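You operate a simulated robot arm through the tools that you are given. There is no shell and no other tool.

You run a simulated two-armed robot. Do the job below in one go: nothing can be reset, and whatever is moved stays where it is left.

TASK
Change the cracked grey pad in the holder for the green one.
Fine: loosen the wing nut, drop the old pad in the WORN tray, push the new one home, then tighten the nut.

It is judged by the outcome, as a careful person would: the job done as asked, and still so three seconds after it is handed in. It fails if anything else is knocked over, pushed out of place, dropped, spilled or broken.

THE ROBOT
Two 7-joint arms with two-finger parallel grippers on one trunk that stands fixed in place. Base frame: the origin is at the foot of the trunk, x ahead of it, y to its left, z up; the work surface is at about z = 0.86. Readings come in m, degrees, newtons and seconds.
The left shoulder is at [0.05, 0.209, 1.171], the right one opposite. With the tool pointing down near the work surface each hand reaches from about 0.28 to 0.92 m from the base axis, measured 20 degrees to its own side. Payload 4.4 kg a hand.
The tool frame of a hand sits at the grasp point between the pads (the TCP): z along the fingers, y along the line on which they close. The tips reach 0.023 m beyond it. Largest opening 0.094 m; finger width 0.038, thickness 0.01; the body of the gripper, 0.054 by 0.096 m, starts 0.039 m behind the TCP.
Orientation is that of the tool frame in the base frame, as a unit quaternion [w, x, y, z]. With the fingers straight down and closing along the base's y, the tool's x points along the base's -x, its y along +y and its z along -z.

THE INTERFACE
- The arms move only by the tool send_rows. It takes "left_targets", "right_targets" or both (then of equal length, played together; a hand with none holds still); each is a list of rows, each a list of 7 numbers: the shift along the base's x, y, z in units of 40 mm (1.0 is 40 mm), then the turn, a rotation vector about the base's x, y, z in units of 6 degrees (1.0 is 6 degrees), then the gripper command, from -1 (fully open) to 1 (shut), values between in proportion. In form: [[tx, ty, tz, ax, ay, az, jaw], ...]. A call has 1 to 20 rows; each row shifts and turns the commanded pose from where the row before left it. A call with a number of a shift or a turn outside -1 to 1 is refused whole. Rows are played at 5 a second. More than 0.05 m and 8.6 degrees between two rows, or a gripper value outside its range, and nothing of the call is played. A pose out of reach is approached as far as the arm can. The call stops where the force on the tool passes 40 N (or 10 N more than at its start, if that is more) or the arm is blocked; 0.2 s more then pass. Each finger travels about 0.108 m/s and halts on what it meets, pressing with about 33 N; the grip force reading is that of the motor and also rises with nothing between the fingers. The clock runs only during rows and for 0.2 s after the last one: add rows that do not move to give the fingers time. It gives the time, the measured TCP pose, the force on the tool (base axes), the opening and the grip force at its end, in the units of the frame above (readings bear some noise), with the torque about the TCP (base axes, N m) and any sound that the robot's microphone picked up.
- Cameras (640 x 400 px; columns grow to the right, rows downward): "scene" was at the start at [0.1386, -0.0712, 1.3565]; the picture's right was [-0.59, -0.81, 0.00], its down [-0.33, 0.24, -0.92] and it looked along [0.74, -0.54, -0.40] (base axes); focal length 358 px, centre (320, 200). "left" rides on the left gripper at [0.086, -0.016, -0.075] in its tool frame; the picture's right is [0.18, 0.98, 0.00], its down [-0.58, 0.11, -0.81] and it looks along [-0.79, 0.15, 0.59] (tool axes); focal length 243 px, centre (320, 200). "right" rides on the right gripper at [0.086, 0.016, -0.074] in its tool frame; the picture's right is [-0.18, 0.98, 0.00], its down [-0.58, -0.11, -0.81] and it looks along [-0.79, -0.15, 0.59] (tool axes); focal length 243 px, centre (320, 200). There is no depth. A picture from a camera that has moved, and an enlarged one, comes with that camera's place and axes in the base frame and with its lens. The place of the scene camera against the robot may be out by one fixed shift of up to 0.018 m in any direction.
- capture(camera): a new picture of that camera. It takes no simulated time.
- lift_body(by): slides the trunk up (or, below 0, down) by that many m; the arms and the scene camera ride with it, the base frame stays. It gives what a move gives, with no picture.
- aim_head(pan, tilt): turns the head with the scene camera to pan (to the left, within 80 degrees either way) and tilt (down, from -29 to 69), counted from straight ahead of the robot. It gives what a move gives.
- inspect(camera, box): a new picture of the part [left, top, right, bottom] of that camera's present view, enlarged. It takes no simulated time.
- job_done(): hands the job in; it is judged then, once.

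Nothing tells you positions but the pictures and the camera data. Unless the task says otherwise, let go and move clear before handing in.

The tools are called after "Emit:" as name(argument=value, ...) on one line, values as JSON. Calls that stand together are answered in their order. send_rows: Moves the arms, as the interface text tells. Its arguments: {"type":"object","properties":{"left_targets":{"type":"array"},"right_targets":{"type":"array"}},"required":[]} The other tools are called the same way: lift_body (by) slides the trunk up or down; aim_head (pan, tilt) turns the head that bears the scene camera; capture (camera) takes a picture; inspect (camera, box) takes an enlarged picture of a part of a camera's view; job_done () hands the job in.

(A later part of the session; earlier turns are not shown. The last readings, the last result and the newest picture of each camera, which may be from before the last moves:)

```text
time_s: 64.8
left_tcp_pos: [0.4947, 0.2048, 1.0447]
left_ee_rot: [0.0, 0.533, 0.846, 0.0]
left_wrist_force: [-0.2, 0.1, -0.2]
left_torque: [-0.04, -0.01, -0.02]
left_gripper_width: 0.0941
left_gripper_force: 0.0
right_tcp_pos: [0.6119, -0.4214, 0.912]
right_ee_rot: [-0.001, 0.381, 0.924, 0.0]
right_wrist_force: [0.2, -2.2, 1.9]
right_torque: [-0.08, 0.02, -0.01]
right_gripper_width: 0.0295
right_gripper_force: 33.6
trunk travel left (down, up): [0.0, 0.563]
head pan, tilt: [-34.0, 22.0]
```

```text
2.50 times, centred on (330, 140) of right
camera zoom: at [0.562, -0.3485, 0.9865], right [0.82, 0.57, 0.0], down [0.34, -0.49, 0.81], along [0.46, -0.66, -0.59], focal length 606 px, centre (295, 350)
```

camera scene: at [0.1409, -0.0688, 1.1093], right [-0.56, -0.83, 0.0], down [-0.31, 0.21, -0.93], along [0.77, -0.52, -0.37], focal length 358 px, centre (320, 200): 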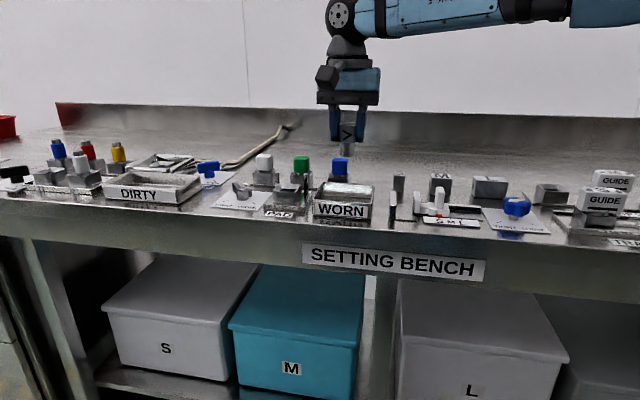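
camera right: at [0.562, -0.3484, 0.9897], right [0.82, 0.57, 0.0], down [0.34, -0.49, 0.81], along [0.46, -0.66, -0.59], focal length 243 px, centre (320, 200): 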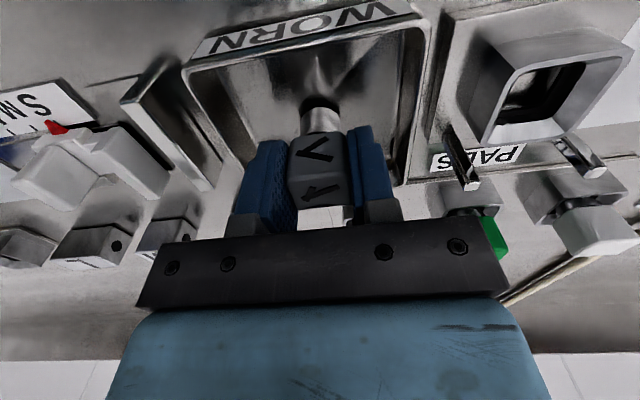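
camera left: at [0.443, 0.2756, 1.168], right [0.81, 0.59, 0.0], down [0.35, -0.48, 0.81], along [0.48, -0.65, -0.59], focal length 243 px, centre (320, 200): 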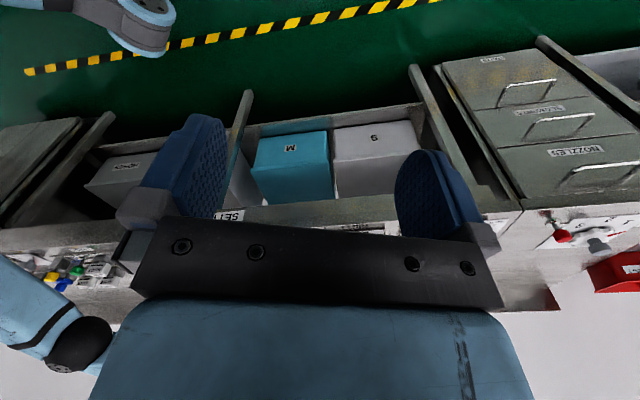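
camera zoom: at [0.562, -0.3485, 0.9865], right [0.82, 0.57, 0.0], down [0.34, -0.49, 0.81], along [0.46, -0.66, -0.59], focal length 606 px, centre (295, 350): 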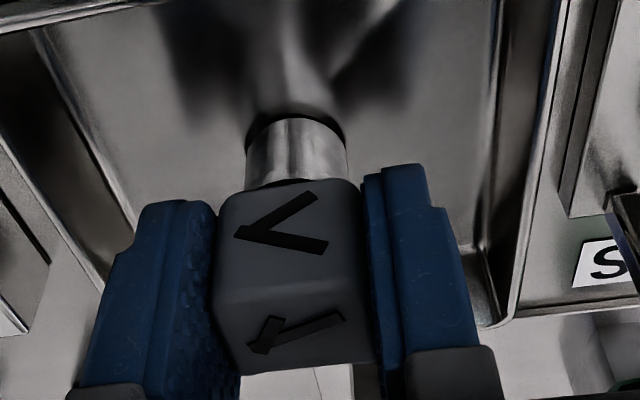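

The stem now lightly touches the floor. I open the jaws gradually and rise straight up.

Emit:
send_rows(right_targets=[[0, 0, 0, 0, 0, 0, 0.3], [0, 0, 0, 0, 0, 0, 0.1], [0, 0, 0, 0, 0, 0, -0.1], [0, 0, 0, 0, 0, 0, -0.1], [0, 0, 0.4, 0, 0, 0, -0.1], [0, 0, 0.8, 0, 0, 0, -0.1], [0, 0, 0.8, 0, 0, 0, -0.1], [0, 0, 0.3, 0, 0, 0, -0.1], [0, 0, 0, 0, 0, 0, -0.1]])

Emit:
capture(camera="right")

Emit:
inspect(camera="scene", box=[250, 130, 390, 230])

```text
time_s: 66.8
left_tcp_pos: [0.4942, 0.204, 1.0445]
left_ee_rot: [0.0, 0.532, 0.846, 0.001]
left_wrist_force: [-0.3, 0.2, -1.3]
left_torque: [0.01, 0.0, -0.02]
left_gripper_width: 0.0938
left_gripper_force: 0.0
right_tcp_pos: [0.6129, -0.4208, 1.0036]
right_ee_rot: [-0.002, 0.381, 0.924, 0.0]
right_wrist_force: [0.8, -0.4, 0.0]
right_torque: [-0.01, 0.03, -0.02]
right_gripper_width: 0.0518
right_gripper_force: 0.0
trunk travel left (down, up): [0.0, 0.563]
head pan, tilt: [-34.0, 22.0]
```

```text
taken
camera right: at [0.5626, -0.3484, 1.0773], right [0.82, 0.57, 0.0], down [0.34, -0.49, 0.81], along [0.46, -0.66, -0.59], focal length 243 px, centre (320, 200)
```

right: 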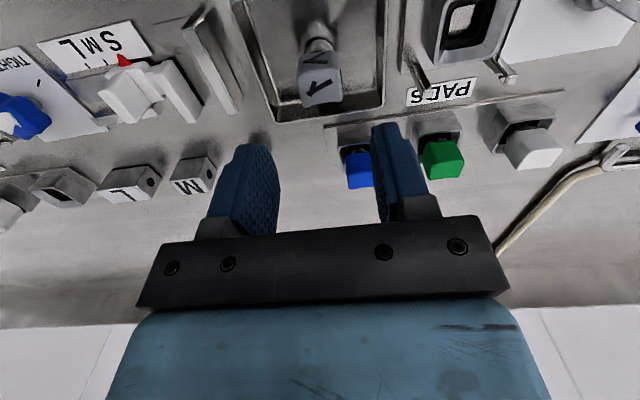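

```text
4.00 times, centred on (320, 180) of scene
camera zoom: at [0.1409, -0.0687, 1.1093], right [-0.56, -0.83, 0.0], down [-0.31, 0.21, -0.93], along [0.77, -0.52, -0.37], focal length 1433 px, centre (320, 280)
```

zoom: 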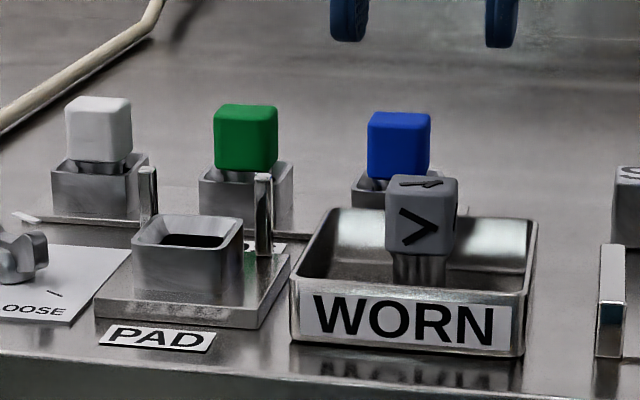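

The old pad stands in the WORN tray. Now I measure the green pad from this and a closer viewpoint.

Emit:
inspect(camera="right", box=[400, 90, 500, 190])

Emit:
send_rows(right_targets=[[0.5, 0.5, 0.25, 0, 0, 0, -0.3], [0.5, 0.5, 0.25, 0, 0, 0, -0.3], [0.5, 0.5, 0, 0, 0, 0, -0.3], [0, 0, 0, 0, 0, 0, -0.3]])

Emit:
capture(camera="right")

Emit:
inspect(camera="right", box=[290, 80, 390, 190])

```text
4.00 times, centred on (450, 140) of right
camera zoom: at [0.5626, -0.3484, 1.0773], right [0.82, 0.57, 0.0], down [0.34, -0.49, 0.81], along [0.46, -0.66, -0.59], focal length 970 px, centre (-200, 440)
```

zoom: 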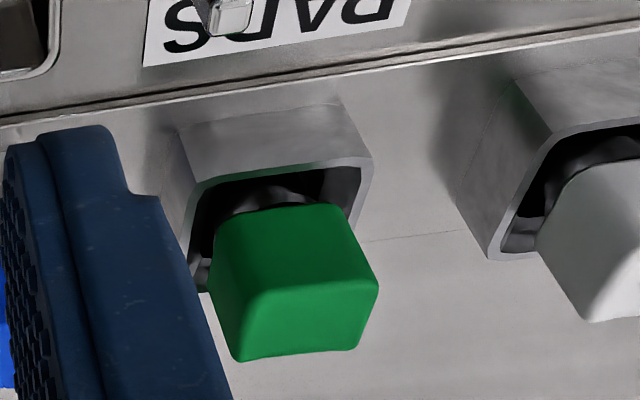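

```text
time_s: 67.8
left_tcp_pos: [0.4955, 0.2037, 1.0443]
left_ee_rot: [0.002, 0.533, 0.846, 0.0]
left_wrist_force: [-0.2, 0.5, -0.4]
left_torque: [0.02, -0.01, 0.0]
left_gripper_width: 0.0942
left_gripper_force: 0.1
right_tcp_pos: [0.6726, -0.3599, 1.0246]
right_ee_rot: [0.0, 0.382, 0.924, 0.0]
right_wrist_force: [0.1, -0.6, 0.2]
right_torque: [0.02, -0.01, 0.02]
right_gripper_width: 0.0611
right_gripper_force: 0.0
trunk travel left (down, up): [0.0, 0.563]
head pan, tilt: [-34.0, 22.0]
```

```text
taken
camera right: at [0.6221, -0.2882, 1.0983], right [0.82, 0.57, 0.0], down [0.34, -0.49, 0.81], along [0.46, -0.66, -0.59], focal length 243 px, centre (320, 200)
```

right: 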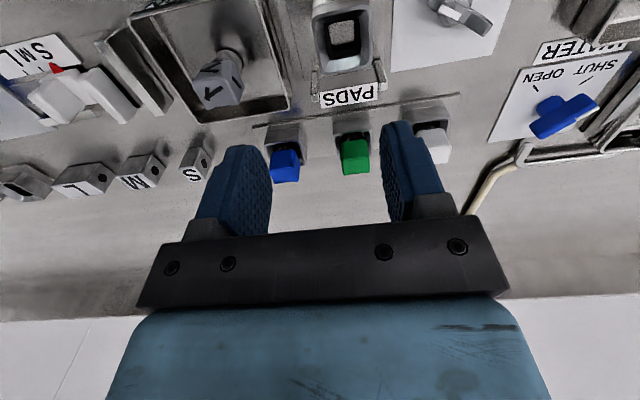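

```text
3.64 times, centred on (340, 135) of right
camera zoom: at [0.6221, -0.2882, 1.0983], right [0.82, 0.57, 0.0], down [0.34, -0.49, 0.81], along [0.46, -0.66, -0.59], focal length 882 px, centre (247, 436)
```

zoom: 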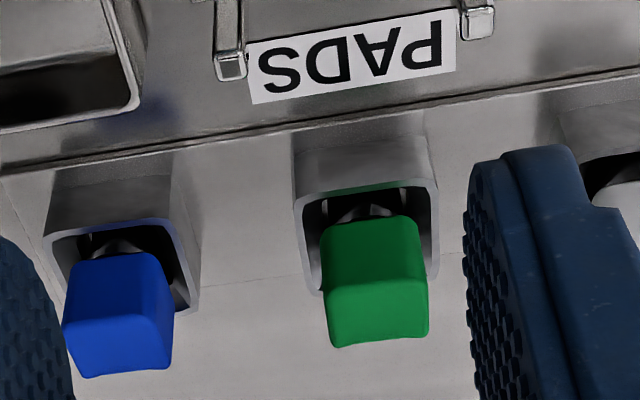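

Three views agree: green pad centred at about (0.757, -0.418), top near z 0.918, in line with the holder. I move above it at z 0.985.

Emit:
send_rows(right_targets=[[0.703, -0.484, -0.33, 0, 0, 0, -0.3], [0.703, -0.484, -0.33, 0, 0, 0, -0.3], [0.703, -0.484, -0.33, 0, 0, 0, -0.3], [0, 0, 0, 0, 0, 0, -0.3]])

Emit:
inspect(camera="right", box=[260, 0, 400, 150])

Emit:
inspect(camera="scene", box=[250, 130, 350, 220])

```text
time_s: 68.8
left_tcp_pos: [0.4957, 0.2054, 1.0448]
left_ee_rot: [0.001, 0.532, 0.846, -0.001]
left_wrist_force: [0.2, -0.2, 0.5]
left_torque: [0.02, 0.0, -0.01]
left_gripper_width: 0.0938
left_gripper_force: 0.0
right_tcp_pos: [0.7571, -0.4197, 0.9849]
right_ee_rot: [0.0, 0.382, 0.924, 0.0]
right_wrist_force: [-0.6, 0.1, 0.7]
right_torque: [0.02, -0.01, 0.0]
right_gripper_width: 0.0608
right_gripper_force: 0.0
trunk travel left (down, up): [0.0, 0.563]
head pan, tilt: [-34.0, 22.0]
```

```text
2.67 times, centred on (330, 75) of right
camera zoom: at [0.7071, -0.3465, 1.059], right [0.82, 0.57, 0.0], down [0.34, -0.49, 0.81], along [0.46, -0.66, -0.59], focal length 647 px, centre (293, 533)
```

zoom: 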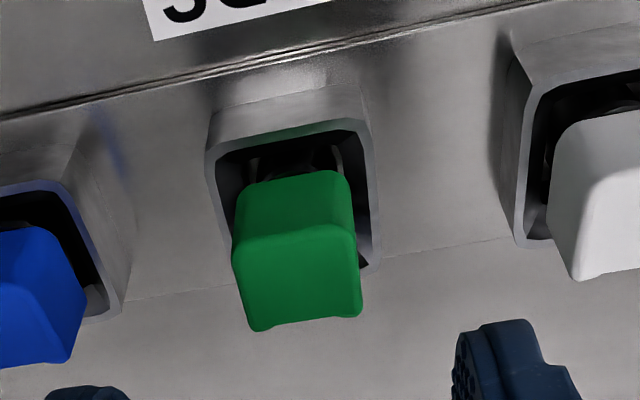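

```text
4.44 times, centred on (300, 175) of scene
camera zoom: at [0.1405, -0.0684, 1.1095], right [-0.56, -0.83, 0.0], down [-0.31, 0.21, -0.93], along [0.77, -0.52, -0.37], focal length 1592 px, centre (409, 311)
```

zoom: 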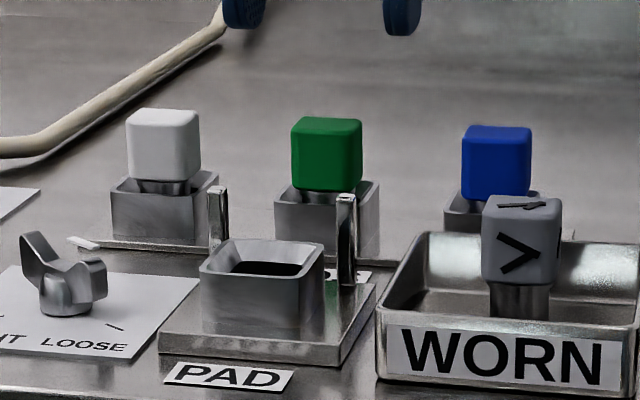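

Green pad sits within 2 mm of the tool line. I descend around it to z 0.915, then check and close.

Emit:
send_rows(right_targets=[[0.04, 0.01, -0.7, 0, 0, 0, -0.3], [0, 0, -0.6, 0, 0, 0, -0.3], [0, 0, -0.3, 0, 0, 0, -0.3], [0, 0, -0.14, 0, 0, 0, -0.3], [0, 0, 0, 0, 0, 0, -0.3]])

Emit:
capture(camera="right")

Emit:
inspect(camera="scene", box=[250, 130, 350, 220])

```text
time_s: 70.0
left_tcp_pos: [0.4957, 0.2051, 1.0444]
left_ee_rot: [0.0, 0.533, 0.846, -0.001]
left_wrist_force: [0.0, -0.2, 0.4]
left_torque: [0.01, -0.02, 0.0]
left_gripper_width: 0.0939
left_gripper_force: 0.0
right_tcp_pos: [0.7588, -0.4189, 0.9139]
right_ee_rot: [-0.001, 0.382, 0.924, 0.0]
right_wrist_force: [-0.7, 0.5, 0.1]
right_torque: [0.02, 0.01, 0.04]
right_gripper_width: 0.0611
right_gripper_force: 0.1
trunk travel left (down, up): [0.0, 0.563]
head pan, tilt: [-34.0, 22.0]
```

```text
taken
camera right: at [0.7085, -0.3464, 0.9883], right [0.82, 0.57, 0.0], down [0.34, -0.49, 0.81], along [0.46, -0.66, -0.59], focal length 243 px, centre (320, 200)
```

right: 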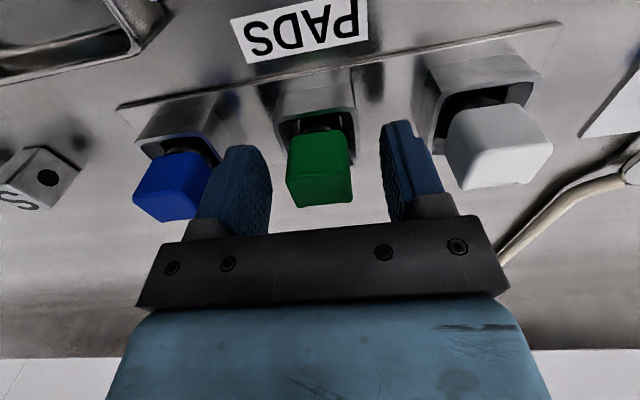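

```text
4.44 times, centred on (300, 175) of scene
camera zoom: at [0.1408, -0.0687, 1.1093], right [-0.56, -0.83, 0.0], down [-0.31, 0.21, -0.93], along [0.77, -0.52, -0.37], focal length 1592 px, centre (409, 311)
```

zoom: 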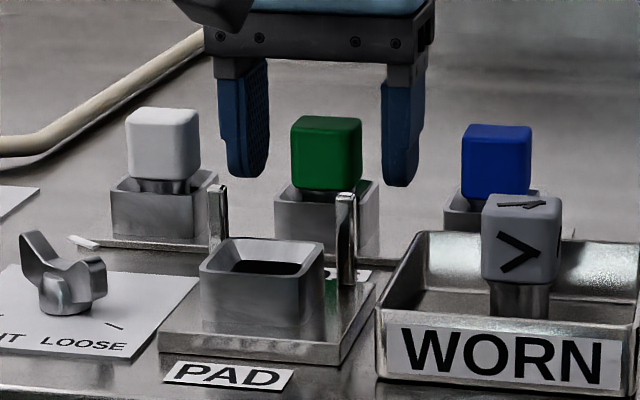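

The fingers flank the green pad evenly. I close on it.

Emit:
send_rows(right_targets=[[0, 0, 0, 0, 0, 0, 0.1], [0, 0, 0, 0, 0, 0, 0.4], [0, 0, 0, 0, 0, 0, 1], [0, 0, 0, 0, 0, 0, 1], [0, 0, 0, 0, 0, 0, 1]])

Emit:
capture(camera="right")

```text
time_s: 71.2
left_tcp_pos: [0.4961, 0.2029, 1.0445]
left_ee_rot: [-0.001, 0.534, 0.845, 0.0]
left_wrist_force: [0.5, -0.1, 1.0]
left_torque: [-0.01, 0.02, -0.02]
left_gripper_width: 0.0941
left_gripper_force: 0.0
right_tcp_pos: [0.7593, -0.4181, 0.9138]
right_ee_rot: [0.0, 0.382, 0.924, 0.0]
right_wrist_force: [0.1, -0.8, -0.8]
right_torque: [0.01, 0.0, 0.0]
right_gripper_width: 0.0294
right_gripper_force: 33.1
trunk travel left (down, up): [0.0, 0.563]
head pan, tilt: [-34.0, 22.0]
```

```text
taken
camera right: at [0.7085, -0.3464, 0.9884], right [0.82, 0.57, 0.0], down [0.34, -0.49, 0.81], along [0.46, -0.66, -0.59], focal length 243 px, centre (320, 200)
```

right: 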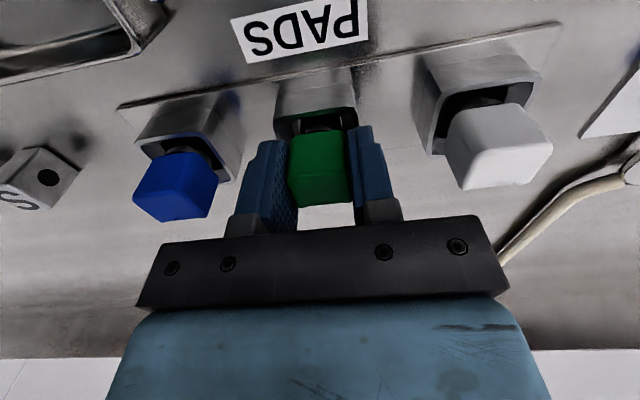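

Green pad gripped evenly at 29.4 mm. I lift it straight up out of its rack cup.

Emit:
send_rows(right_targets=[[0, 0, 0.2, 0, 0, 0, 1], [0, 0, 0.4, 0, 0, 0, 1], [0, 0, 0.5, 0, 0, 0, 1], [0, 0, 0.5, 0, 0, 0, 1], [0, 0, 0, 0, 0, 0, 1]])

Emit:
inspect(camera="right", box=[240, 60, 420, 230])

Emit:
inspect(camera="scene", box=[240, 110, 350, 220])

```text
time_s: 72.4
left_tcp_pos: [0.4951, 0.2041, 1.0443]
left_ee_rot: [0.0, 0.534, 0.845, 0.0]
left_wrist_force: [0.1, -0.1, -0.3]
left_torque: [0.0, 0.02, 0.0]
left_gripper_width: 0.0941
left_gripper_force: 0.1
right_tcp_pos: [0.7586, -0.4184, 0.9782]
right_ee_rot: [-0.001, 0.383, 0.924, 0.001]
right_wrist_force: [-0.4, 0.2, -0.7]
right_torque: [0.0, 0.02, 0.02]
right_gripper_width: 0.0297
right_gripper_force: 33.1
trunk travel left (down, up): [0.0, 0.563]
head pan, tilt: [-34.0, 22.0]
```

```text
2.35 times, centred on (330, 145) of right
camera zoom: at [0.7086, -0.3462, 1.0528], right [0.82, 0.57, 0.0], down [0.34, -0.49, 0.81], along [0.46, -0.66, -0.59], focal length 571 px, centre (296, 329)
```

zoom: 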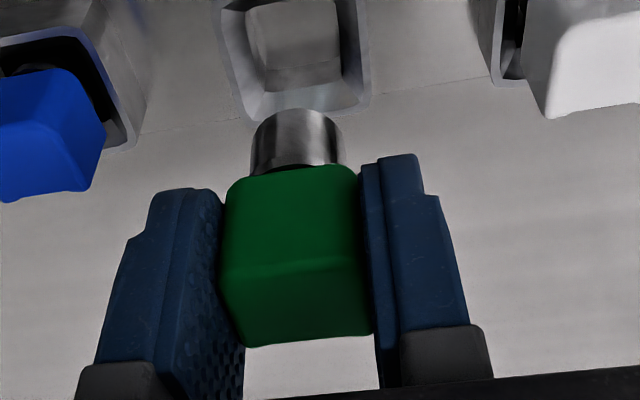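

```text
3.64 times, centred on (295, 165) of scene
camera zoom: at [0.1409, -0.0687, 1.1093], right [-0.56, -0.83, 0.0], down [-0.31, 0.21, -0.93], along [0.77, -0.52, -0.37], focal length 1303 px, centre (411, 327)
```

zoom: 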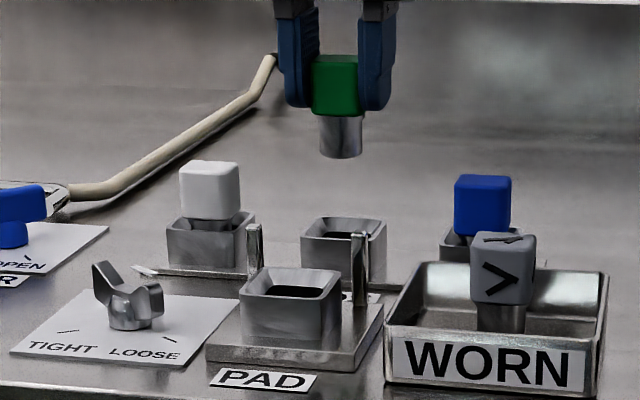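

The green pad is out, held upright and centred in the hand. I carry it forward over the holder at the same height (stem bottom about 0.933, above posts and rims).

Emit:
send_rows(right_targets=[[-0.48, 0.478, 0, 0, 0, 0, 1], [-0.48, 0.478, 0, 0, 0, 0, 1], [-0.48, 0.478, 0, 0, 0, 0, 1], [-0.48, 0.478, 0, 0, 0, 0, 1], [0, 0, 0, 0, 0, 0, 1]])

Emit:
inspect(camera="right", box=[240, 0, 420, 200])

Emit:
inspect(camera="scene", box=[240, 110, 350, 220])

```text
time_s: 73.6
left_tcp_pos: [0.4949, 0.2036, 1.0442]
left_ee_rot: [0.0, 0.533, 0.846, -0.001]
left_wrist_force: [-0.3, 0.2, -0.3]
left_torque: [0.0, 0.04, 0.01]
left_gripper_width: 0.094
left_gripper_force: 0.1
right_tcp_pos: [0.6832, -0.342, 0.977]
right_ee_rot: [-0.001, 0.382, 0.924, 0.001]
right_wrist_force: [0.0, 0.1, 0.0]
right_torque: [0.0, 0.0, 0.0]
right_gripper_width: 0.0292
right_gripper_force: 33.3
trunk travel left (down, up): [0.0, 0.563]
head pan, tilt: [-34.0, 22.0]
```

```text
2.00 times, centred on (330, 100) of right
camera zoom: at [0.6322, -0.2694, 1.0518], right [0.82, 0.57, 0.0], down [0.34, -0.49, 0.81], along [0.46, -0.66, -0.59], focal length 485 px, centre (300, 400)
```

zoom: 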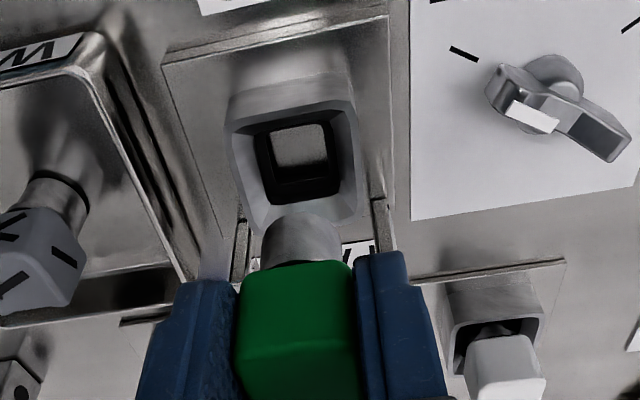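

```text
3.64 times, centred on (295, 165) of scene
camera zoom: at [0.141, -0.0688, 1.1093], right [-0.56, -0.83, 0.0], down [-0.31, 0.21, -0.93], along [0.77, -0.52, -0.37], focal length 1303 px, centre (411, 327)
```

zoom: 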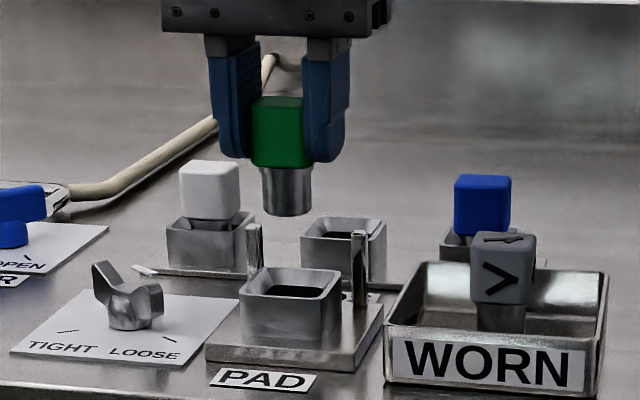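

The holder cup is a funnel with a square socket centred at about (0.6815, -0.3417), and the stem is right above it. I lower to just above the rim and check alignment.

Emit:
send_rows(right_targets=[[-0.025, 0.0, -0.4, 0, 0, 0, 1], [0, 0, -0.4, 0, 0, 0, 1], [0, 0, -0.1, 0, 0, 0, 1], [0, 0, 0, 0, 0, 0, 1]])

Emit:
inspect(camera="right", box=[240, 20, 420, 220])

Emit:
inspect(camera="scene", box=[260, 140, 340, 220])

```text
time_s: 74.6
left_tcp_pos: [0.4955, 0.2037, 1.0441]
left_ee_rot: [0.0, 0.534, 0.846, 0.0]
left_wrist_force: [0.1, 1.1, 0.0]
left_torque: [-0.02, -0.01, -0.01]
left_gripper_width: 0.0942
left_gripper_force: 0.1
right_tcp_pos: [0.6808, -0.342, 0.9426]
right_ee_rot: [-0.001, 0.382, 0.924, 0.0]
right_wrist_force: [-0.5, 0.9, -0.2]
right_torque: [-0.02, 0.01, 0.0]
right_gripper_width: 0.0292
right_gripper_force: 33.4
trunk travel left (down, up): [0.0, 0.563]
head pan, tilt: [-34.0, 22.0]
```

```text
2.00 times, centred on (330, 120) of right
camera zoom: at [0.6307, -0.2698, 1.0162], right [0.82, 0.57, 0.0], down [0.34, -0.49, 0.81], along [0.46, -0.66, -0.59], focal length 485 px, centre (300, 360)
```

zoom: 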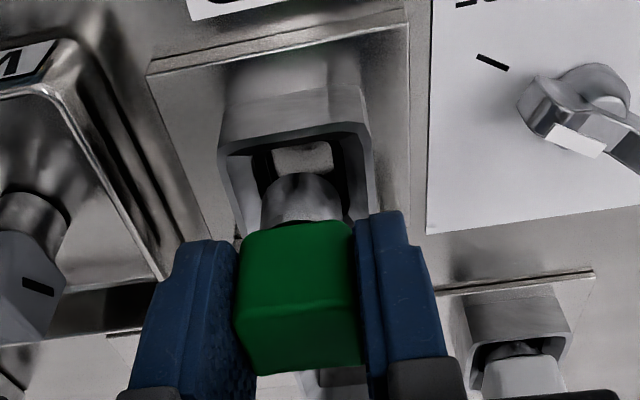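

```text
5.00 times, centred on (300, 180) of scene
camera zoom: at [0.1409, -0.0687, 1.1093], right [-0.56, -0.83, 0.0], down [-0.31, 0.21, -0.93], along [0.77, -0.52, -0.37], focal length 1791 px, centre (420, 300)
```

zoom: 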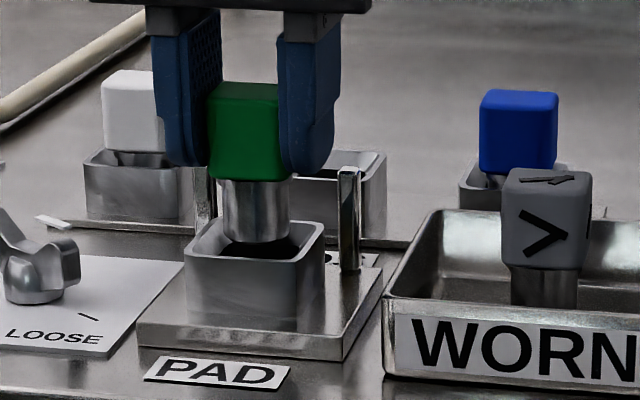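

Stem and socket line up in both views. I lower slowly into the cup, watching the force.

Emit:
send_rows(right_targets=[[0, 0, -0.1, 0, 0, 0, 1], [0, 0, -0.1, 0, 0, 0, 1], [0, 0, -0.1, 0, 0, 0, 1], [0, 0, -0.1, 0, 0, 0, 1], [0, 0, 0, 0, 0, 0, 1]])

Emit:
inspect(camera="scene", box=[260, 140, 340, 220])

```text
time_s: 75.8
left_tcp_pos: [0.4952, 0.2045, 1.044]
left_ee_rot: [0.001, 0.533, 0.846, 0.0]
left_wrist_force: [0.1, 0.5, -0.7]
left_torque: [0.02, -0.05, -0.01]
left_gripper_width: 0.0939
left_gripper_force: 0.0
right_tcp_pos: [0.6802, -0.3427, 0.9256]
right_ee_rot: [-0.001, 0.382, 0.924, 0.0]
right_wrist_force: [0.1, 0.9, -0.8]
right_torque: [0.0, 0.0, 0.02]
right_gripper_width: 0.0294
right_gripper_force: 33.6
trunk travel left (down, up): [0.0, 0.563]
head pan, tilt: [-34.0, 22.0]
```

```text
5.00 times, centred on (300, 180) of scene
camera zoom: at [0.1413, -0.0689, 1.1092], right [-0.56, -0.83, 0.0], down [-0.31, 0.21, -0.93], along [0.77, -0.52, -0.38], focal length 1791 px, centre (420, 300)
```

zoom: 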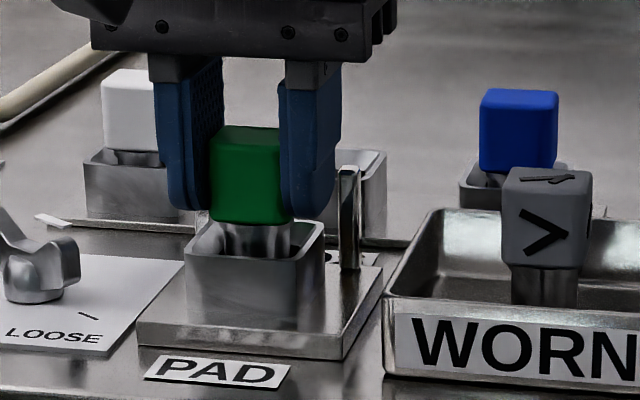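

Going in freely. I continue down in 2 mm steps until it seats.

Emit:
send_rows(right_targets=[[0, 0, -0.06, 0, 0, 0, 1], [0, 0, -0.06, 0, 0, 0, 1], [0, 0, -0.05, 0, 0, 0, 1], [0, 0, 0, 0, 0, 0, 1]])

Emit:
inspect(camera="scene", box=[260, 140, 340, 220])

```text
time_s: 76.8
left_tcp_pos: [0.4957, 0.2041, 1.0439]
left_ee_rot: [0.0, 0.534, 0.846, -0.001]
left_wrist_force: [0.2, 0.6, 0.2]
left_torque: [0.01, 0.03, 0.01]
left_gripper_width: 0.0942
left_gripper_force: 0.1
right_tcp_pos: [0.6813, -0.3413, 0.9213]
right_ee_rot: [0.0, 0.382, 0.924, 0.001]
right_wrist_force: [3.3, -2.4, 9.5]
right_torque: [-0.07, 0.11, 0.04]
right_gripper_width: 0.0295
right_gripper_force: 32.7
trunk travel left (down, up): [0.0, 0.563]
head pan, tilt: [-34.0, 22.0]
```

```text
5.00 times, centred on (300, 180) of scene
camera zoom: at [0.1403, -0.0685, 1.1096], right [-0.56, -0.83, 0.0], down [-0.31, 0.21, -0.93], along [0.77, -0.52, -0.37], focal length 1791 px, centre (420, 300)
```

zoom: 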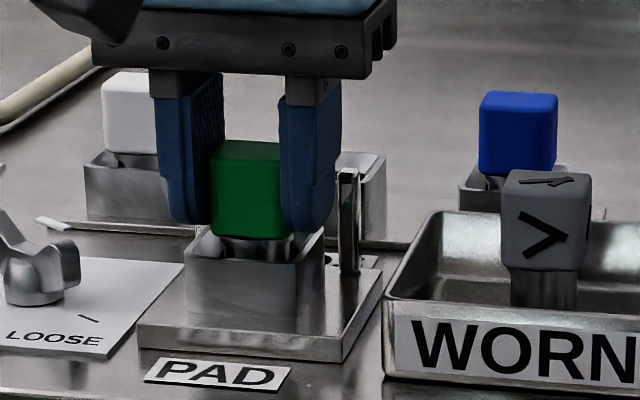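

It meets resistance (about 10 N) roughly 2 mm above the old pad's seated height, with a slight push toward the back. I ease 0.7 mm that way and press further down in small steps.

Emit:
send_rows(right_targets=[[0.0125, -0.0125, -0.03, 0, 0, 0, 1], [0, 0, -0.03, 0, 0, 0, 1], [0, 0, -0.03, 0, 0, 0, 1], [0, 0, 0, 0, 0, 0, 1]])

Emit:
inspect(camera="scene", box=[260, 140, 340, 220])

```text
time_s: 77.8
left_tcp_pos: [0.4934, 0.2046, 1.0454]
left_ee_rot: [0.002, 0.533, 0.846, -0.001]
left_wrist_force: [0.5, 0.0, 0.9]
left_torque: [0.03, 0.06, 0.0]
left_gripper_width: 0.0939
left_gripper_force: 0.0
right_tcp_pos: [0.6802, -0.3411, 0.9211]
right_ee_rot: [0.004, 0.381, 0.924, 0.001]
right_wrist_force: [9.3, -7.6, 36.2]
right_torque: [-0.18, 0.08, 0.05]
right_gripper_width: 0.0291
right_gripper_force: 33.0
trunk travel left (down, up): [0.0, 0.563]
head pan, tilt: [-34.0, 22.0]
```

```text
5.00 times, centred on (300, 180) of scene
camera zoom: at [0.1383, -0.0675, 1.1102], right [-0.56, -0.83, 0.0], down [-0.31, 0.21, -0.93], along [0.77, -0.52, -0.37], focal length 1791 px, centre (420, 300)
```

zoom: 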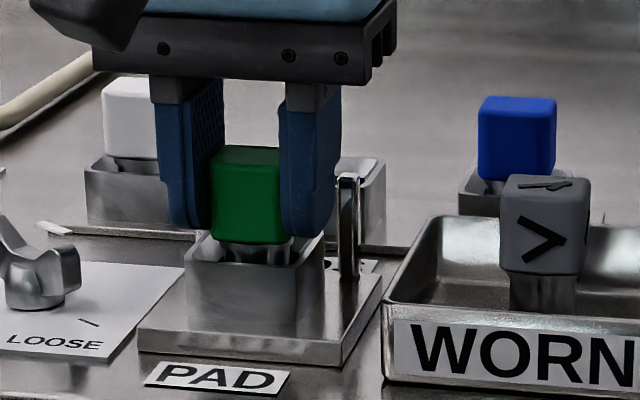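

It is caught on the socket's front edge (36 N, pushing the pad backward). I relieve the pressure, shift 1.5 mm toward the back, and try again gently.

Emit:
send_rows(right_targets=[[0, 0, 0.09, 0, 0, 0, 1], [0.0265, -0.0265, 0, 0, 0, 0, 1], [0, 0, -0.03, 0, 0, 0, 1], [0, 0, 0, 0, 0, 0, 1]])

Emit:
inspect(camera="right", box=[260, 60, 400, 220])

```text
time_s: 78.8
left_tcp_pos: [0.4934, 0.2055, 1.0447]
left_ee_rot: [0.002, 0.533, 0.846, -0.001]
left_wrist_force: [0.2, 0.4, 0.1]
left_torque: [-0.03, -0.01, -0.02]
left_gripper_width: 0.0941
left_gripper_force: 0.0
right_tcp_pos: [0.6803, -0.3422, 0.9207]
right_ee_rot: [0.0, 0.381, 0.925, -0.001]
right_wrist_force: [0.0, 7.0, 23.2]
right_torque: [0.29, -0.04, -0.05]
right_gripper_width: 0.0296
right_gripper_force: 32.6
trunk travel left (down, up): [0.0, 0.563]
head pan, tilt: [-34.0, 22.0]
```

```text
2.50 times, centred on (330, 140) of right
camera zoom: at [0.63, -0.2694, 0.995], right [0.82, 0.57, 0.0], down [0.33, -0.49, 0.81], along [0.46, -0.66, -0.59], focal length 606 px, centre (295, 350)
```

zoom: 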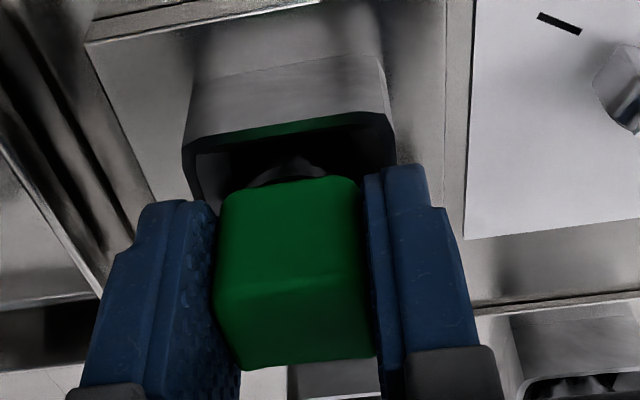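

The contact height stays at 0.921 regardless of the shift, so it may in fact be seated. I compare with the earlier picture of the grey pad using the same view box.

Emit:
inspect(camera="scene", box=[255, 145, 345, 220])

Emit:
inspect(camera="scene", box=[265, 155, 315, 205])

```text
5.33 times, centred on (300, 182) of scene
camera zoom: at [0.1387, -0.0671, 1.1098], right [-0.56, -0.83, 0.0], down [-0.31, 0.21, -0.93], along [0.77, -0.52, -0.37], focal length 1910 px, centre (427, 293)
```

zoom: 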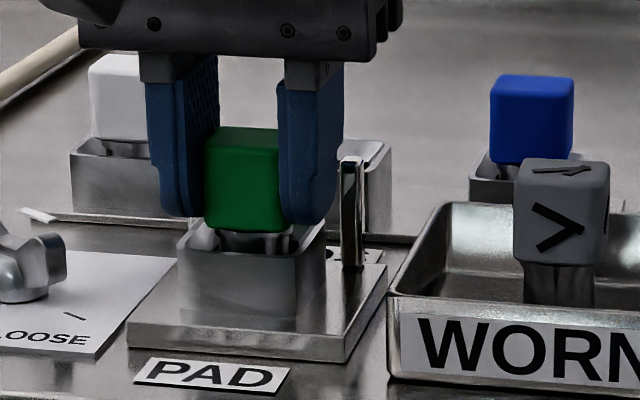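

```text
8.00 times, centred on (290, 180) of scene
camera zoom: at [0.1387, -0.0671, 1.1098], right [-0.56, -0.83, 0.0], down [-0.31, 0.21, -0.93], along [0.77, -0.52, -0.37], focal length 2866 px, centre (560, 360)
```

zoom: 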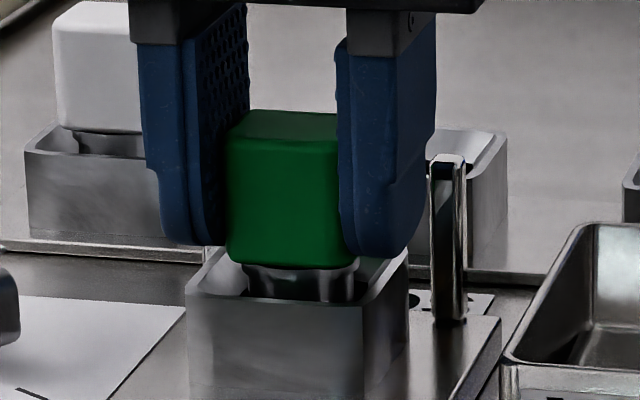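

The green pad still sits about 1.5–2 mm higher than the grey one did. The side forces show the centre lies about half a millimetre back, so I correct and press down again.

Emit:
send_rows(right_targets=[[0, 0.016, 0, 0, 0, 0, 1], [0, 0, -0.02, 0, 0, 0, 1], [0, 0, -0.02, 0, 0, 0, 1], [0, 0, 0, 0, 0, 0, 1]])

```text
time_s: 79.8
left_tcp_pos: [0.4927, 0.206, 1.045]
left_ee_rot: [0.002, 0.533, 0.846, 0.0]
left_wrist_force: [0.8, -0.1, 0.2]
left_torque: [-0.03, -0.01, -0.01]
left_gripper_width: 0.094
left_gripper_force: 0.0
right_tcp_pos: [0.6792, -0.3408, 0.9205]
right_ee_rot: [0.002, 0.382, 0.924, 0.001]
right_wrist_force: [1.6, 3.1, 31.1]
right_torque: [0.04, 0.17, 0.06]
right_gripper_width: 0.0292
right_gripper_force: 33.4
trunk travel left (down, up): [0.0, 0.563]
head pan, tilt: [-34.0, 22.0]
```

Side forces are now small at 31 N down. I press a little more.

Emit:
send_rows(right_targets=[[0, 0, -0.03, 0, 0, 0, 1], [0, 0, -0.03, 0, 0, 0, 1], [0, 0, 0, 0, 0, 0, 1]])

Emit:
inspect(camera="scene", box=[265, 155, 315, 205])

```text
time_s: 80.4
left_tcp_pos: [0.4939, 0.2045, 1.0446]
left_ee_rot: [0.002, 0.533, 0.846, 0.0]
left_wrist_force: [-0.2, -0.5, 0.2]
left_torque: [0.0, -0.02, 0.02]
left_gripper_width: 0.0938
left_gripper_force: 0.1
right_tcp_pos: [0.6794, -0.3417, 0.9205]
right_ee_rot: [0.003, 0.382, 0.924, 0.003]
right_wrist_force: [-12.9, 4.0, 16.0]
right_torque: [-0.12, 0.81, -0.04]
right_gripper_width: 0.0294
right_gripper_force: 33.5
trunk travel left (down, up): [0.0, 0.563]
head pan, tilt: [-34.0, 22.0]
stopped in row 2 (right hand): the force on the tool passed its limit at 42 N (the readings are from after the stop); the commanded pose is now the measured one
```

```text
8.00 times, centred on (290, 180) of scene
camera zoom: at [0.1381, -0.0678, 1.1095], right [-0.56, -0.83, 0.0], down [-0.31, 0.21, -0.93], along [0.77, -0.52, -0.37], focal length 2866 px, centre (560, 360)
```

zoom: 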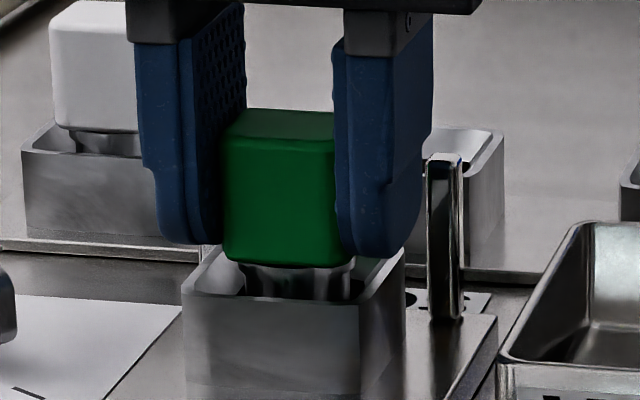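

Pressing to 42 N does not lower it further. I release the pad gently and rise, to compare its height with the other pads and then press on its top.

Emit:
send_rows(right_targets=[[0, 0, 0.02, 0, 0, 0, 1], [0, 0, 0, 0, 0, 0, 0.35], [0, 0, 0, 0, 0, 0, 0.1], [0, 0, 0, 0, 0, 0, -0.2], [0, 0, 0, 0, 0, 0, -0.2], [0, 0, 0.5, 0, 0, 0, -0.2], [0, 0, 0.7, 0, 0, 0, -0.2], [0, 0, 0.7, 0, 0, 0, -0.2], [0, 0, 0, 0, 0, 0, -0.2]])

Emit:
inspect(camera="scene", box=[255, 145, 345, 220])

Emit:
inspect(camera="right", box=[270, 10, 370, 130])

```text
time_s: 82.4
left_tcp_pos: [0.4948, 0.2048, 1.0441]
left_ee_rot: [0.0, 0.533, 0.846, 0.001]
left_wrist_force: [0.0, -0.5, 1.0]
left_torque: [-0.02, -0.02, 0.0]
left_gripper_width: 0.094
left_gripper_force: 0.0
right_tcp_pos: [0.6812, -0.3442, 0.9936]
right_ee_rot: [0.001, 0.383, 0.924, 0.002]
right_wrist_force: [0.3, 0.0, -0.6]
right_torque: [0.03, 0.01, 0.01]
right_gripper_width: 0.0564
right_gripper_force: 0.0
trunk travel left (down, up): [0.0, 0.563]
head pan, tilt: [-34.0, 22.0]
```

```text
5.33 times, centred on (300, 182) of scene
camera zoom: at [0.1409, -0.0687, 1.1093], right [-0.56, -0.83, 0.0], down [-0.31, 0.21, -0.93], along [0.77, -0.52, -0.37], focal length 1910 px, centre (427, 293)
```

zoom: 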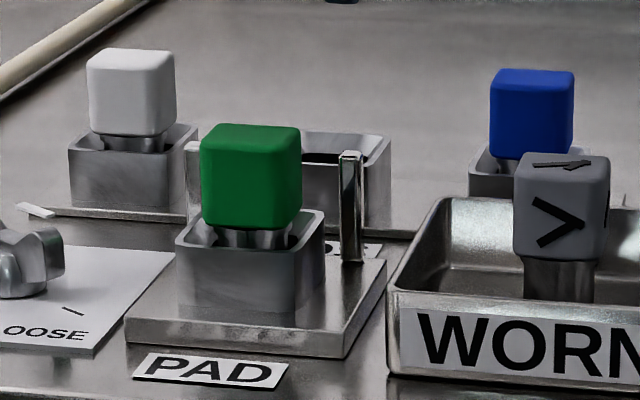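

```text
3.33 times, centred on (320, 70) of right
camera zoom: at [0.6317, -0.2715, 1.0678], right [0.82, 0.57, 0.0], down [0.33, -0.49, 0.81], along [0.46, -0.66, -0.59], focal length 809 px, centre (320, 633)
```

zoom: 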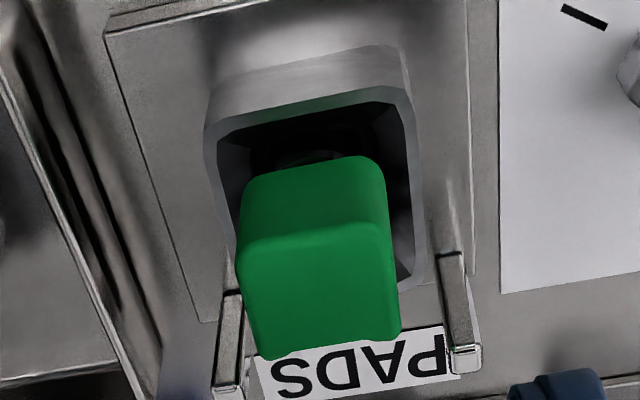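

At rest the green pad now looks to be at the same height as the grey one was in the identical view. To make sure it is home, I close the fingers and press lightly on its top.

Emit:
send_rows(right_targets=[[0, 0.03, 0, 0, 0, 0, 0.5], [0, 0, 0, 0, 0, 0, 1], [0, 0, 0, 0, 0, 0, 1], [0, 0, -0.6, 0, 0, 0, 1], [0, 0, -0.45, 0, 0, 0, 1], [0, 0, 0, 0, 0, 0, 1]])

Emit:
inspect(camera="scene", box=[255, 145, 345, 220])

Emit:
capture(camera="right")

```text
time_s: 83.8
left_tcp_pos: [0.4953, 0.2053, 1.0437]
left_ee_rot: [0.0, 0.534, 0.846, 0.0]
left_wrist_force: [0.2, 0.1, 0.0]
left_torque: [0.0, -0.01, 0.04]
left_gripper_width: 0.0938
left_gripper_force: 0.0
right_tcp_pos: [0.6824, -0.3429, 0.9504]
right_ee_rot: [0.001, 0.381, 0.924, 0.002]
right_wrist_force: [-0.6, 0.4, 0.3]
right_torque: [0.02, -0.04, 0.04]
right_gripper_width: 0.0001
right_gripper_force: 33.6
trunk travel left (down, up): [0.0, 0.563]
head pan, tilt: [-34.0, 22.0]
```

```text
5.33 times, centred on (300, 182) of scene
camera zoom: at [0.1408, -0.0687, 1.1094], right [-0.56, -0.83, 0.0], down [-0.31, 0.21, -0.93], along [0.77, -0.52, -0.37], focal length 1910 px, centre (427, 293)
```

zoom: 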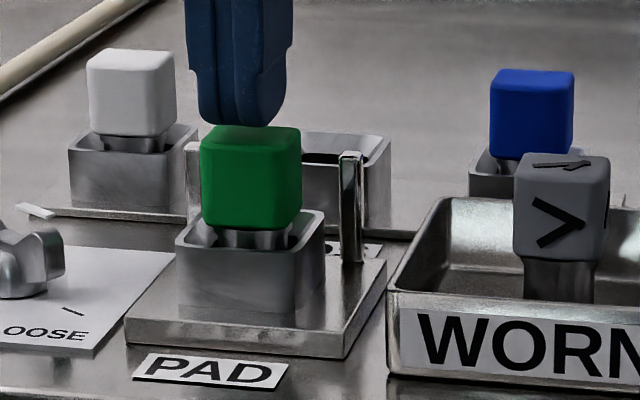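

```text
taken
camera right: at [0.6323, -0.2699, 1.0256], right [0.82, 0.57, 0.0], down [0.33, -0.49, 0.81], along [0.46, -0.66, -0.59], focal length 243 px, centre (320, 200)
```

right: 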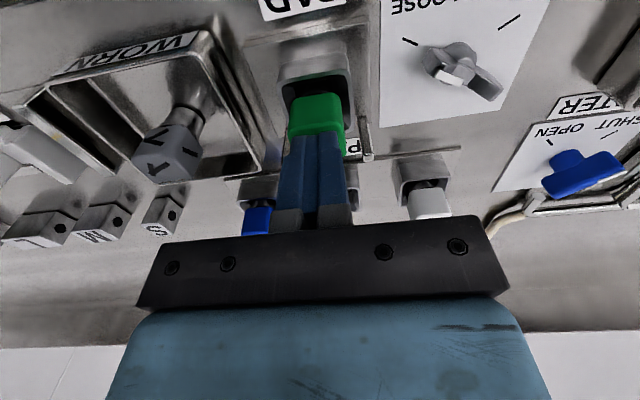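

The closed fingertips hover about 4 mm over the pad's top. I press down slowly.

Emit:
send_rows(right_targets=[[0, 0, -0.05, 0, 0, 0, 1], [0, 0, -0.05, 0, 0, 0, 1], [0, 0, -0.05, 0, 0, 0, 1], [0, 0, 0, 0, 0, 0, 1]])

Emit:
send_rows(right_targets=[[0, 0, -0.04, 0, 0, 0, 1], [0, 0, -0.04, 0, 0, 0, 1], [0, 0, 0, 0, 0, 0, 1]])

Emit:
inspect(camera="scene", box=[255, 145, 345, 220])

```text
time_s: 84.8
left_tcp_pos: [0.4952, 0.2045, 1.0438]
left_ee_rot: [0.001, 0.532, 0.847, -0.001]
left_wrist_force: [0.0, 0.2, 0.3]
left_torque: [0.01, 0.03, 0.0]
left_gripper_width: 0.094
left_gripper_force: 0.1
right_tcp_pos: [0.6829, -0.3421, 0.947]
right_ee_rot: [0.004, 0.382, 0.924, 0.003]
right_wrist_force: [6.5, -2.5, 11.2]
right_torque: [-0.02, -0.14, 0.01]
right_gripper_width: 0.0
right_gripper_force: 33.1
trunk travel left (down, up): [0.0, 0.563]
head pan, tilt: [-34.0, 22.0]
```

```text
time_s: 85.7
left_tcp_pos: [0.4945, 0.2037, 1.0446]
left_ee_rot: [0.001, 0.533, 0.846, 0.0]
left_wrist_force: [-1.3, -0.2, -0.9]
left_torque: [-0.02, -0.02, -0.02]
left_gripper_width: 0.0939
left_gripper_force: 0.0
right_tcp_pos: [0.6833, -0.3422, 0.9476]
right_ee_rot: [0.006, 0.383, 0.924, 0.005]
right_wrist_force: [-1.0, 0.5, 10.6]
right_torque: [0.05, 0.13, -0.02]
right_gripper_width: 0.0
right_gripper_force: 33.3
trunk travel left (down, up): [0.0, 0.563]
head pan, tilt: [-34.0, 22.0]
stopped in row 3 (right hand): the force on the tool passed its limit at 41 N (the readings are from after the stop); the commanded pose is now the measured one
```

```text
5.33 times, centred on (300, 182) of scene
camera zoom: at [0.1396, -0.0682, 1.1092], right [-0.56, -0.83, 0.0], down [-0.31, 0.21, -0.93], along [0.77, -0.52, -0.37], focal length 1910 px, centre (427, 293)
```

zoom: 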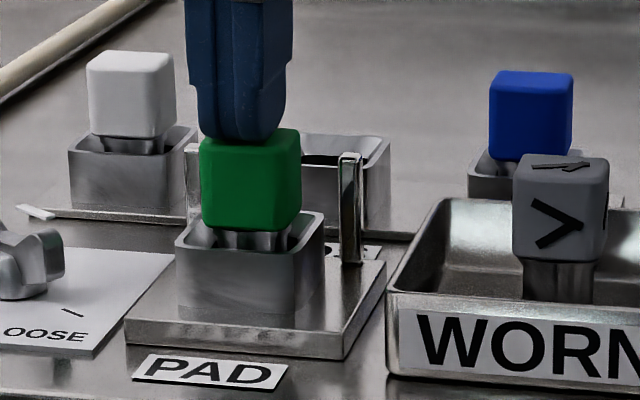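

At 41 N the top stays at z 0.924 and does not move, matching the grey pad's old height, so the green pad is home. Now I raise the hand, retreat, and turn to the nut's LOOSE orientation (yaw +15°, same tilt).

Emit:
send_rows(right_targets=[[0, 0, 0.5, 0, 0, 0, 1], [0, 0, 0.8, 0, 0, 0, 1], [-0.6, 0.58, 0.2, 0, 0, 0, 0.28], [-0.6, 0.58, 0.1, 0, 0, 0, 0.28], [-0.4, 0.4, 0, 0, 0, 1, 0.28], [0, 0, 0, 0, 0, 1, 0.28], [0, 0, 0, 0, 0, 1, 0.28], [0, 0, 0, 0, 0, 1, 0.28], [0, 0, 0, 0, 0, 1, 0.28], [0, 0, 0, 0, 0, 1, 0.28], [0, 0, 0, 0, 0, 1, 0.28], [0, 0, 0, 0, 0, 1, 0.28], [0, 0, 0, 0, 0, 1, 0.28], [0, 0, 0, 0, 0, 1, 0.28], [0, 0, 0, 0.26, -0.44, 0, 0.28], [0, 0, 0, 0.26, -0.44, 0, 0.28], [0, 0, 0, 0.26, -0.44, 0, 0.28], [0, 0, 0, 0, 0, 0, 0.28]])

Emit:
inspect(camera="scene", box=[200, 130, 360, 230])

Emit:
capture(camera="right")

```text
time_s: 89.5
left_tcp_pos: [0.4952, 0.2048, 1.0441]
left_ee_rot: [0.0, 0.533, 0.846, 0.0]
left_wrist_force: [0.3, -0.4, -0.2]
left_torque: [0.01, 0.0, 0.0]
left_gripper_width: 0.0938
left_gripper_force: 0.1
right_tcp_pos: [0.6209, -0.2795, 1.0085]
right_ee_rot: [0.076, -0.131, 0.988, 0.037]
right_wrist_force: [0.3, 0.2, 0.3]
right_torque: [0.01, 0.01, -0.02]
right_gripper_width: 0.0339
right_gripper_force: 0.1
trunk travel left (down, up): [0.0, 0.563]
head pan, tilt: [-34.0, 22.0]
```

```text
4.00 times, centred on (280, 180) of scene
camera zoom: at [0.1408, -0.0687, 1.1093], right [-0.56, -0.83, 0.0], down [-0.31, 0.21, -0.93], along [0.77, -0.52, -0.37], focal length 1433 px, centre (480, 280)
```

zoom: 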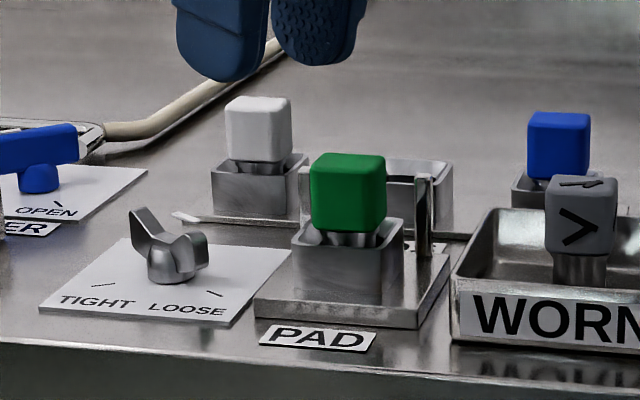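

```text
taken
camera right: at [0.522, -0.2932, 1.0691], right [-0.08, 0.99, 0.08], down [0.47, -0.03, 0.88], along [0.88, 0.11, -0.46], focal length 243 px, centre (320, 200)
```

right: 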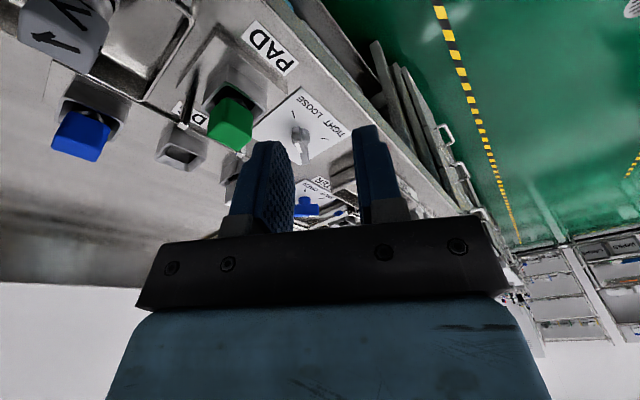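

Everything is in place. I move over the nut at z 0.98 again.

Emit:
send_rows(right_targets=[[0.7575, -0.02, -0.178, 0, 0, 0, 0.28], [0.7575, -0.02, -0.178, 0, 0, 0, 0.28], [0.7575, -0.02, -0.178, 0, 0, 0, 0.28], [0.7575, -0.02, -0.178, 0, 0, 0, 0.28], [0, 0, 0, 0, 0, 0, 0.28]])

Emit:
inspect(camera="right", box=[200, 0, 440, 180])

Emit:
inspect(camera="scene", box=[215, 160, 285, 215])

```text
time_s: 90.7
left_tcp_pos: [0.4949, 0.2049, 1.0451]
left_ee_rot: [0.0, 0.533, 0.846, 0.0]
left_wrist_force: [-0.8, 0.5, 0.2]
left_torque: [-0.01, -0.02, -0.03]
left_gripper_width: 0.094
left_gripper_force: 0.1
right_tcp_pos: [0.7396, -0.2828, 0.981]
right_ee_rot: [0.077, -0.131, 0.988, 0.035]
right_wrist_force: [-0.4, -0.2, 0.4]
right_torque: [0.01, 0.01, 0.01]
right_gripper_width: 0.0338
right_gripper_force: 0.0
trunk travel left (down, up): [0.0, 0.563]
head pan, tilt: [-34.0, 22.0]
```

```text
2.22 times, centred on (320, 90) of right
camera zoom: at [0.6422, -0.2963, 1.041], right [-0.08, 0.99, 0.08], down [0.47, -0.03, 0.88], along [0.88, 0.11, -0.46], focal length 539 px, centre (320, 444)
```

zoom: 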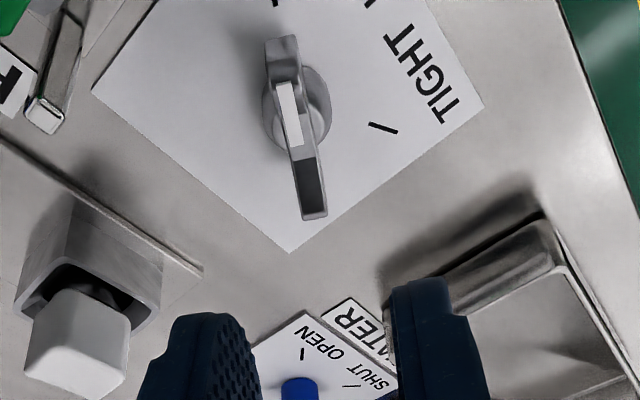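

```text
7.27 times, centred on (250, 188) of scene
camera zoom: at [0.1403, -0.0683, 1.1096], right [-0.56, -0.83, 0.0], down [-0.31, 0.21, -0.93], along [0.77, -0.52, -0.37], focal length 2605 px, centre (829, 291)
```

zoom: 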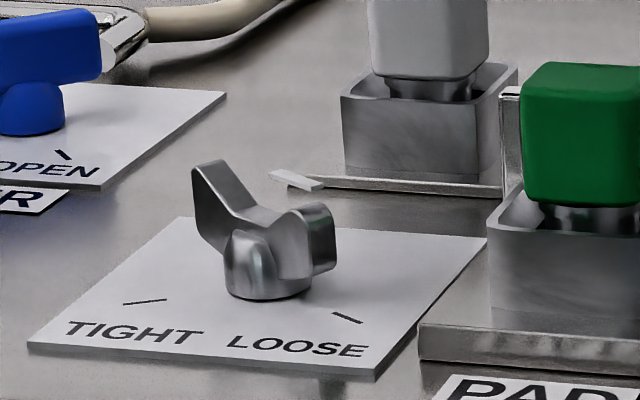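

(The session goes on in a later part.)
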